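You operate a simulated robot arm through the tools that you are given. There is no shell and no other tool. Be economical: measure what you need, move in short steps, check, and stop when the job is done.

Carry out the task below with a simulated robot arm. There is one attempt and no reset: what you move stays moved.

TASK
Take the yellow battery from the top of the wooden table and put it on top of the cream breakfast note box.
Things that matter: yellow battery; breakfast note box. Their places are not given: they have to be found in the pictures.

It is judged by the outcome, as a careful person would: the job done as asked, and still so three seconds after it is handed in. It fails if anything else is knocked over, pushed out of place, dropped, spilled or broken.

THE ROBOT
A 7-joint arm with a two-finger parallel gripper, fixed in place. Base frame: the origin is at the foot of the arm, x ahead of it, y to its left, z up; the work surface is at about z = 0. Lengths are in m, angles in degrees, forces in N, time in s.
With the tool pointing down near the work surface it reaches from about 0.24 to 0.62 m from the base axis. Its first joint turns from -66.0 to 66.0 degrees. Payload 2.6 kg.
Tool frame: the origin (TCP) lies between the finger pads and is the grasp point; the fingertips stand 0.03 m ahead of it; z points along the fingers, y is the line along which they close. The gripper opens to 0.094 m. The fingers are 0.028 m wide and 0.01 m thick; the gripper's body (0.05 by 0.096 m) begins 0.055 m behind the TCP.
Orientation is that of the tool frame in the base frame, as [roll, pitch, yaw] about the fixed x, y, z axes, in that order (R = Rz(yaw) Ry(pitch) Rx(roll)). With the fingers straight down and closing along the base's y, the tool's x points along the base's -x, its y along +y and its z along -z.

THE INTERFACE
- The arm moves only by the tool step_arm. Its argument "deltas" is a list that holds one entry, the list of rows, each a list of 7 numbers: the turn, a rotation vector about the tool's x, y, z in degrees, then the shift along the tool's x, y, z in m, then the finger opening in m, from 0 to 0.094. In form: [[[rx, ry, rz, dx, dy, dz, claw], ...]]. A call has 1 to 12 rows; each row is the pose to reach, as a shift and turn from the pose commanded when the call began, along the tool's axes at that moment. A row lasts 0.2 s, in which the tool goes at most 0.05 m and 8.6 degrees; a call with a longer step from one row to the next is refused whole, and so is a gripper value outside its range. A pose out of reach is approached as far as the arm can. The call stops where the force on the tool passes 40 N (or 10 N more than at its start, if that is more) or the arm is blocked; 0.2 s more then pass. The fingers move at their own pace (about 0.072 m/s each) and stop on an object; they squeeze with about 42 N. The grip force told is the motor's: it shows also when the fingers shut on nothing. Time passes only in rows, and 0.2 s behind the last, so rows that repeat a pose let the fingers close. It gives the time, the measured TCP pose, the force on the tool (base axes), the opening and the grip force at its end, in the units of the frame above (readings bear some noise).
- Cameras (640 x 400 px; columns grow to the right, rows downward): "scene" is fixed at [0.0399, 0.4309, 0.5704]; the picture's right is [-0.74, -0.67, 0.00], its down [-0.29, 0.32, -0.90] and it looks along [0.60, -0.67, -0.44] (base axes); focal length 336 px, centre (320, 200). "wrist" rides on the gripper at [-0.037, 0, -0.058] in the tool frame; the picture's right is [0.00, -1.00, 0.00], its down [0.97, 0.00, -0.24] and it looks along [0.24, 0.00, 0.97] (tool axes); focal length 218 px, centre (320, 200).
- grab_frame(camera): a new picture of that camera. No time passes.
- probe_pixels(camera, pixels): for up to 12 pixels [column, row] of the newest picture of that camera ("zoom" is the newest enlarged one), the place [x, y, z] in the base frame of the surface seen there, good to about 0.003 m, but the place of the scene camera against the robot may be out by one fixed shift of up to 0.012 m in any direction. No time passes.
- enlarge(camera, box): a new picture of the part [left, top, right, bottom] of that camera's present view, enlarged. No time passes.
- hand_in(): hands the job in; it is judged then, once.

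Work in short steps. Measure before you move; look again where a grasp or a placing could have gone wrong, and mend it. You have 60 turns and 30 pictures in all, the two below and enlarged ones among them. Open the gripper and draw the arm clear of the work before you hand the job in, unless the task says otherwise; then end with one line.

The tools are called after "Emit:" as name(argument=value, ...) on one line, values as JSON. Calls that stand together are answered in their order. step_arm: Moves the arm, as the interface text tells. Its arguments: {"type":"object","properties":{"deltas":{"type":"array"}},"required":["deltas"]} The other tools are called the same way: grab_frame (camera) takes a picture; probe_pixels (camera, pixels) gives the place of the surface under pixels of a picture; enlarge (camera, box) takes an enlarged picture of a part of a camera's view; hand_in () hands the job in.

At the start:

```text
time_s: 0.0
ee_pos: [0.4155, -0.1021, 0.2928]
orientation: [-179.9, 0.0, 180.0]
force: [0.4, 0.0, -0.3]
grip_width: 0.094
finger_force: 0.0
```

scene: 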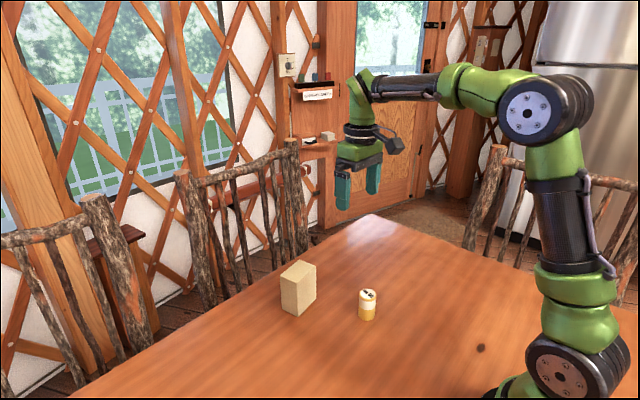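
wrist: 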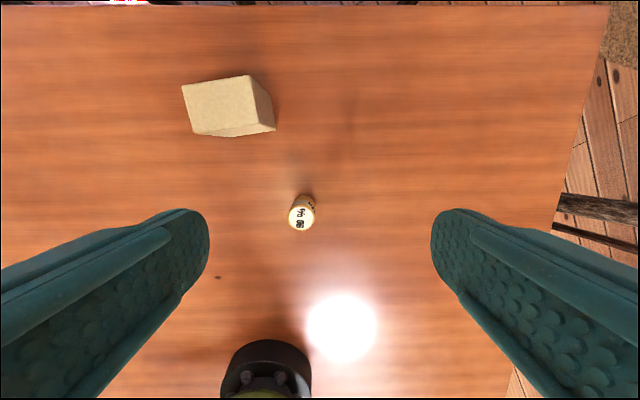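

The yellow battery is at scene (367,304) and wrist (301,212); the box is at scene (298,288) and wrist (225,105). I enlarge the scene view and probe both in the wrist picture.

Emit:
enlarge(camera="scene", box=[260, 240, 420, 340])

Emit:
probe_pixels(camera="wrist", pixels=[[300, 217], [301, 206], [293, 218], [312, 212], [190, 90], [245, 80], [195, 130], [268, 126], [225, 105], [330, 250], [250, 80], [183, 88]])

Emit:
enlarge(camera="wrist", box=[160, 50, 360, 250])

```text
4.00 times, centred on (340, 290) of scene
```

zoom: 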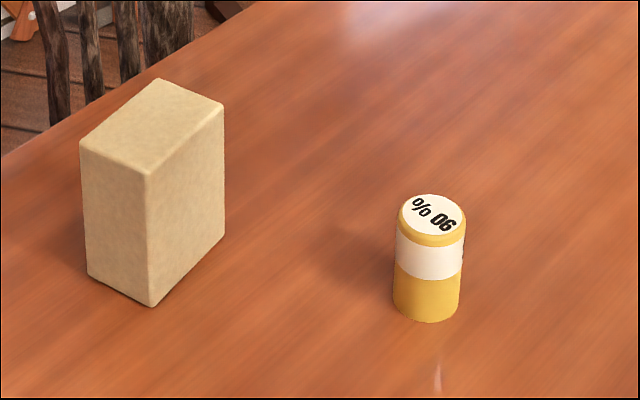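

```text
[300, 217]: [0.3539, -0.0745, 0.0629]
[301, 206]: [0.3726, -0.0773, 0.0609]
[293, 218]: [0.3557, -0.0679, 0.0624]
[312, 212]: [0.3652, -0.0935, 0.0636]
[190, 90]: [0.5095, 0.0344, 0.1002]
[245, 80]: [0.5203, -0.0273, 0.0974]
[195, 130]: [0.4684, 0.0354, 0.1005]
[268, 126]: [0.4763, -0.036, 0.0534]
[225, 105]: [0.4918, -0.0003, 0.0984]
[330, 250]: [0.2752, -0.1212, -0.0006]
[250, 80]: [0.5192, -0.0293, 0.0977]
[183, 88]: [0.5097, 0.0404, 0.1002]
```

```text
2.00 times, centred on (260, 150) of wrist
```

zoom: 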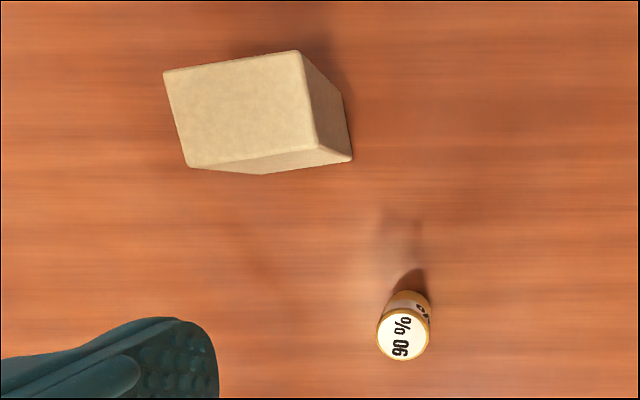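

The zoom shows the battery standing upright with its top centred at (402,335), and the box top's corners near (165,71), (297,51), (316,149), (187,166). I probe these.

Emit:
probe_pixels(camera="zoom", pixels=[[402, 335], [379, 334], [426, 333], [402, 357], [402, 313], [169, 74], [295, 54], [313, 147], [189, 163], [240, 108], [262, 173], [350, 158]])

```text
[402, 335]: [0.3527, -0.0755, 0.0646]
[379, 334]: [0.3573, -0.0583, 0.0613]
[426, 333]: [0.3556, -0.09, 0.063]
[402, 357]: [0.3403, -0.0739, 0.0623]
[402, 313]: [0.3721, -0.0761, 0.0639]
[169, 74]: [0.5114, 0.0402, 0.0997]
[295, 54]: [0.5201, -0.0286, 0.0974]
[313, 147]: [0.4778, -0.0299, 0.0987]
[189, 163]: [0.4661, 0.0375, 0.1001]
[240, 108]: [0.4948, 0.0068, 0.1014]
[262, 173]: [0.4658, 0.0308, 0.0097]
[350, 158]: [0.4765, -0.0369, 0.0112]
```

Battery: centre about (0.356, -0.075), top 0.063, about 0.034 wide. Box top: centre about (0.494, 0.005), z 0.100. I move above the battery and check.

Emit:
step_arm(deltas=[[[0, 0, 0, 0.03, 0.0135, 0, 0.094], [0, 0, 0, 0.0595, 0.027, 0, 0.094], [0, 0, 0, 0.0595, 0.027, 0.04, 0.094], [0, 0, 0, 0.0595, 0.027, 0.08, 0.094], [0, 0, 0, 0.0595, 0.027, 0.12, 0.094], [0, 0, 0, 0.0595, 0.027, 0.15, 0.094], [0, 0, 0, 0.0595, 0.027, 0.15, 0.094]]])

Emit:
grab_frame(camera="wrist")

```text
time_s: 1.6
ee_pos: [0.3564, -0.0757, 0.1436]
orientation: [-179.9, 0.1, -179.9]
force: [0.2, 0.2, 0.5]
grip_width: 0.094
finger_force: 0.1
```

```text
25 pictures are left
```

wrist: 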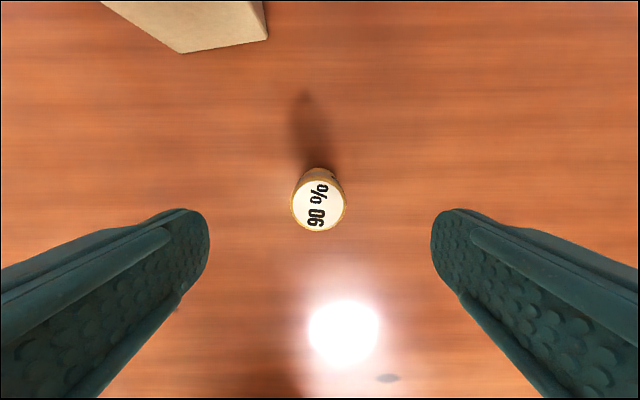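

The battery top is at (319,206), between the fingers. I check its centre once more.

Emit:
probe_pixels(camera="wrist", pixels=[[319, 206], [293, 206], [344, 206], [319, 230], [319, 183]])

```text
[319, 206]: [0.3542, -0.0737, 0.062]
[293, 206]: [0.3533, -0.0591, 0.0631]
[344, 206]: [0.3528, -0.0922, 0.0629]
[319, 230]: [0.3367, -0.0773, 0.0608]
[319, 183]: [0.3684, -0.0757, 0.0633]
```

The centre is about (0.354, -0.0755). I descend to z of about 0.045 and close the fingers.

Emit:
step_arm(deltas=[[[0, 0, 0, 0.002, 0, 0.03, 0.094], [0, 0, 0, 0.002, 0, 0.06, 0.094], [0, 0, 0, 0.002, 0, 0.08, 0.094], [0, 0, 0, 0.002, 0, 0.098, 0.094], [0, 0, 0, 0.002, 0, 0.098, 0.094], [0, 0, 0, 0.002, 0, 0.098, 0.06], [0, 0, 0, 0.002, 0, 0.098, 0.03], [0, 0, 0, 0.002, 0, 0.098, 0.02], [0, 0, 0, 0.002, 0, 0.098, 0.02], [0, 0, 0, 0.002, 0, 0.098, 0.02]]])

```text
time_s: 3.8
ee_pos: [0.3554, -0.073, 0.0437]
orientation: [-180.0, 0.0, -180.0]
force: [0.6, 0.5, -0.9]
grip_width: 0.0363
finger_force: 41.8
```

Gripped at width 0.036. I lift straight up by 0.14.

Emit:
step_arm(deltas=[[[0, 0, 0, 0, 0, -0.02, 0.02], [0, 0, 0, 0, 0, -0.05, 0.02], [0, 0, 0, 0, 0, -0.08, 0.02], [0, 0, 0, 0, 0, -0.11, 0.02], [0, 0, 0, 0, 0, -0.14, 0.02], [0, 0, 0, 0, 0, -0.14, 0.02]]])

Emit:
grab_frame(camera="wrist")

Emit:
grab_frame(camera="scene")

```text
time_s: 5.2
ee_pos: [0.3549, -0.0754, 0.1855]
orientation: [-179.9, -0.1, 180.0]
force: [0.4, 0.5, -1.2]
grip_width: 0.0364
finger_force: 41.9
```

```text
24 pictures are left
```

wrist: 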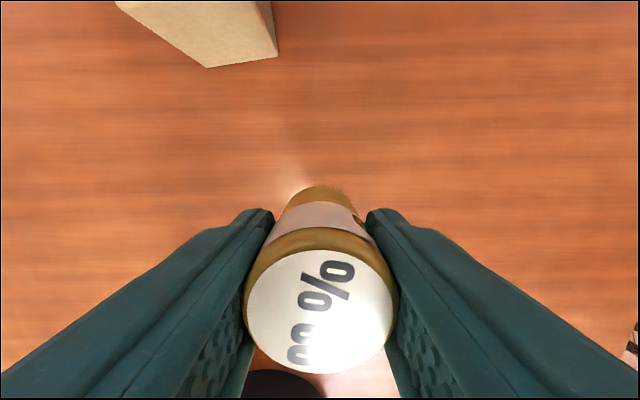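

```text
23 pictures are left
```

scene: 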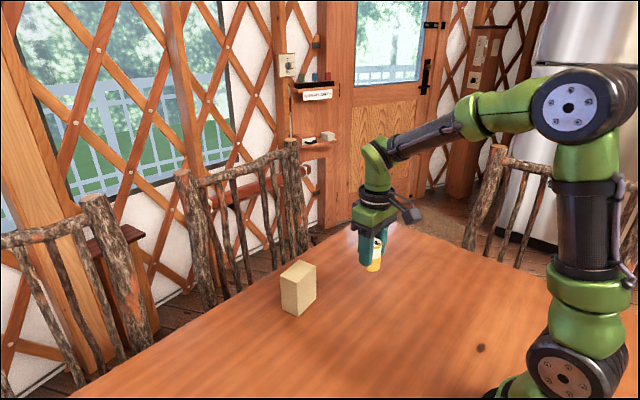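

The battery is held upright with its base about 0.044 below the TCP. I carry it over to the box centre (0.494, 0.005), 0.04 above the top.

Emit:
step_arm(deltas=[[[0, 0, 0, -0.025, 0.015, 0, 0.02], [0, 0, 0, -0.055, 0.033, 0, 0.02], [0, 0, 0, -0.085, 0.05, 0, 0.02], [0, 0, 0, -0.115, 0.067, 0, 0.02], [0, 0, 0, -0.139, 0.08, 0, 0.02], [0, 0, 0, -0.139, 0.08, 0, 0.02], [0, 0, 0, -0.139, 0.08, 0, 0.02]]])

Emit:
enlarge(camera="scene", box=[220, 210, 380, 330])

Emit:
grab_frame(camera="wrist")

```text
time_s: 6.8
ee_pos: [0.4927, 0.0068, 0.1844]
orientation: [-180.0, 0.0, -180.0]
force: [0.1, 0.1, -1.2]
grip_width: 0.0362
finger_force: 41.9
```

```text
3.33 times, centred on (300, 270) of scene
```

zoom: 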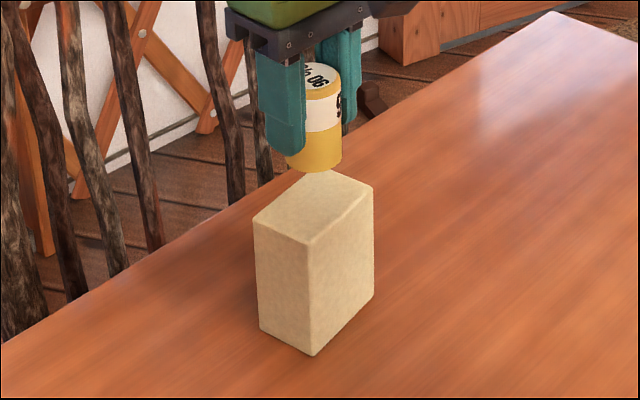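

```text
21 pictures are left
```

wrist: 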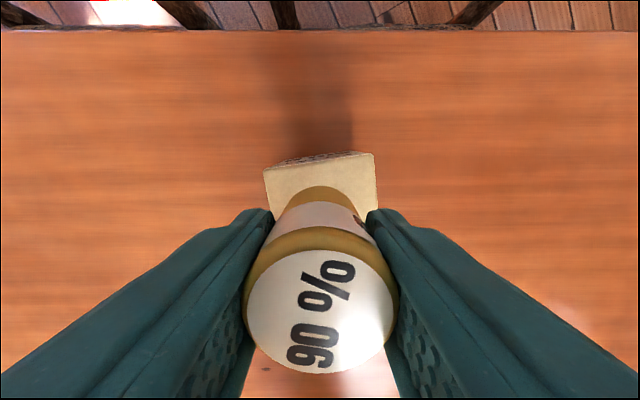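

The box looks centred below the battery. I check the box's far corners (267,172) and (372,156) against the earlier figures, and lower until just above contact.

Emit:
probe_pixels(camera="wrist", pixels=[[268, 173], [371, 157], [320, 166], [320, 188]])

Emit:
step_arm(deltas=[[[0, 0, 0, 0, 0, 0.012, 0.02], [0, 0, 0, 0, 0, 0.024, 0.02], [0, 0, 0, 0, 0, 0.034, 0.02], [0, 0, 0, 0, 0, 0.034, 0.02]]])

Emit:
enlarge(camera="scene", box=[220, 210, 380, 330])

```text
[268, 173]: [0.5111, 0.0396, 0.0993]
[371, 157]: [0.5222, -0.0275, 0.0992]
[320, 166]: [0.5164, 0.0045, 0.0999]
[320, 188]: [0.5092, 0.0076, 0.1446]
```

```text
time_s: 7.8
ee_pos: [0.4913, 0.006, 0.1514]
orientation: [-180.0, 0.0, -180.0]
force: [0.3, 0.1, -0.3]
grip_width: 0.0364
finger_force: 42.4
```

```text
3.33 times, centred on (300, 270) of scene
```

zoom: 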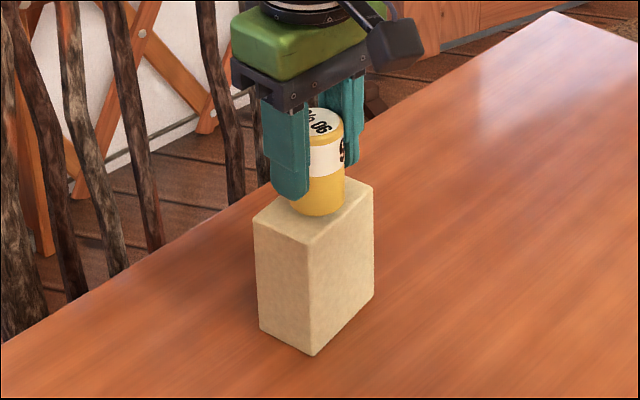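

The battery is well centred, a few millimetres above the top. I lower in millimetre steps and watch the force.

Emit:
step_arm(deltas=[[[0, 0, 0, -0.001, -0.001, 0.002, 0.02], [0, 0, 0, -0.001, -0.001, 0.004, 0.02], [0, 0, 0, -0.001, -0.001, 0.005, 0.02], [0, 0, 0, -0.001, -0.001, 0.005, 0.02]]])

```text
time_s: 8.8
ee_pos: [0.4933, 0.0048, 0.1463]
orientation: [-179.9, 0.0, 179.9]
force: [-1.1, 0.6, 2.5]
grip_width: 0.0362
finger_force: 42.2
```

The vertical force rose from about -1 to 2.5, so contact may be starting. I go 1 mm further to confirm.

Emit:
step_arm(deltas=[[[0, 0, 0, 0, 0, 0.0007, 0.02], [0, 0, 0, 0, 0, 0.0007, 0.02]]])

Emit:
enlarge(camera="scene", box=[250, 230, 346, 290])

```text
time_s: 9.4
ee_pos: [0.4938, 0.0048, 0.1471]
orientation: [-180.0, 0.0, -180.0]
force: [-6.4, -0.3, 10.0]
grip_width: 0.0363
finger_force: 41.8
```

```text
6.67 times, centred on (298, 260) of scene
```

zoom: 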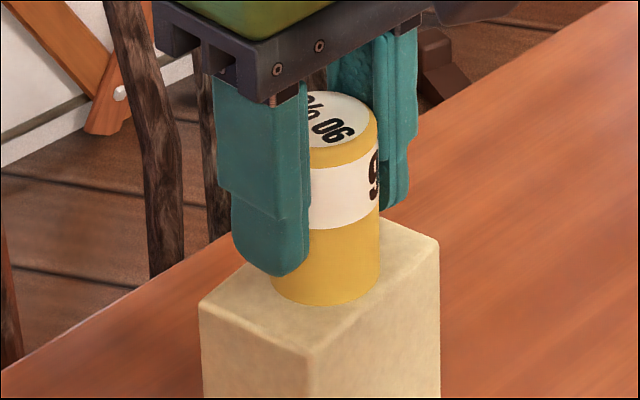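

Contact is firm (10 N) and the battery is seated. I ease back 0.7 mm, open slowly, then rise clear.

Emit:
step_arm(deltas=[[[0, 0, 0, 0, 0, -0.0007, 0.02], [0, 0, 0, 0, 0, -0.0007, 0.036], [0, 0, 0, 0, 0, -0.0007, 0.04], [0, 0, 0, 0, 0, -0.0007, 0.05], [0, 0, 0, 0, 0, -0.0007, 0.07], [0, 0, 0, 0, 0, -0.0007, 0.09], [0, 0, 0, 0, 0, -0.0007, 0.094], [0, 0, 0, 0, 0, -0.0007, 0.094]]])

Emit:
enlarge(camera="scene", box=[220, 210, 380, 330])

```text
time_s: 11.2
ee_pos: [0.4948, 0.0056, 0.146]
orientation: [180.0, -0.1, 180.0]
force: [-0.2, -0.2, 0.6]
grip_width: 0.0943
finger_force: 0.0
```

```text
3.33 times, centred on (300, 270) of scene
```

zoom: 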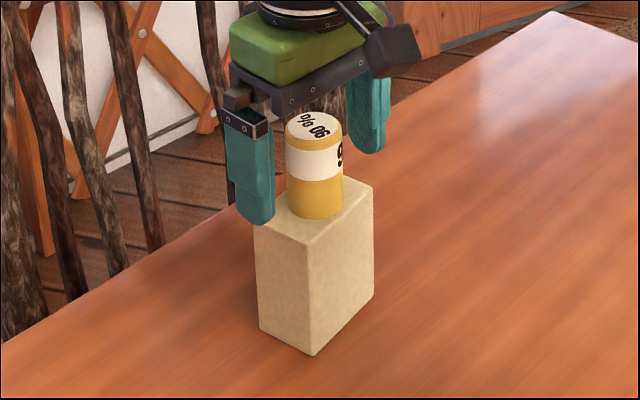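

The battery stands upright on the box and the fingers are open. I rise straight up and then draw back.

Emit:
step_arm(deltas=[[[0, 0, 0, 0, 0, -0.02, 0.094], [0, 0, 0, 0, 0, -0.05, 0.094], [0, 0, 0, 0, 0, -0.08, 0.094], [0, 0, 0, 0, 0, -0.11, 0.094], [0, 0, 0, 0, 0, -0.14, 0.094], [0, 0, 0, 0.04, 0, -0.15, 0.094], [0, 0, 0, 0.08, -0.02, -0.15, 0.094], [0, 0, 0, 0.08, -0.06, -0.15, 0.094], [0, 0, 0, 0.08, -0.1, -0.15, 0.094], [0, 0, 0, 0.08, -0.1, -0.15, 0.094]]])

Emit:
grab_frame(camera="scene")

```text
time_s: 13.4
ee_pos: [0.4136, -0.0982, 0.2952]
orientation: [180.0, 0.1, -180.0]
force: [0.0, 0.1, -0.8]
grip_width: 0.094
finger_force: 0.0
```

```text
17 pictures are left
```

scene: 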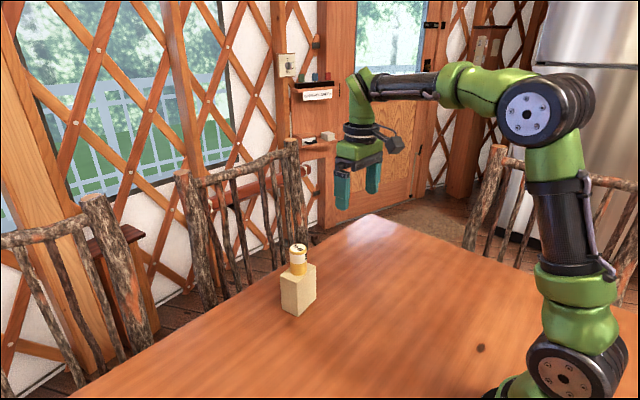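

The battery stands on the box at (298,260), the box has not moved, and the arm is clear. I hand in.

Emit:
hand_in()

```text
The job is handed in.
```

The yellow battery is standing upright on top of the cream breakfast note box; the box stayed where it was, and the arm is clear with the gripper open.
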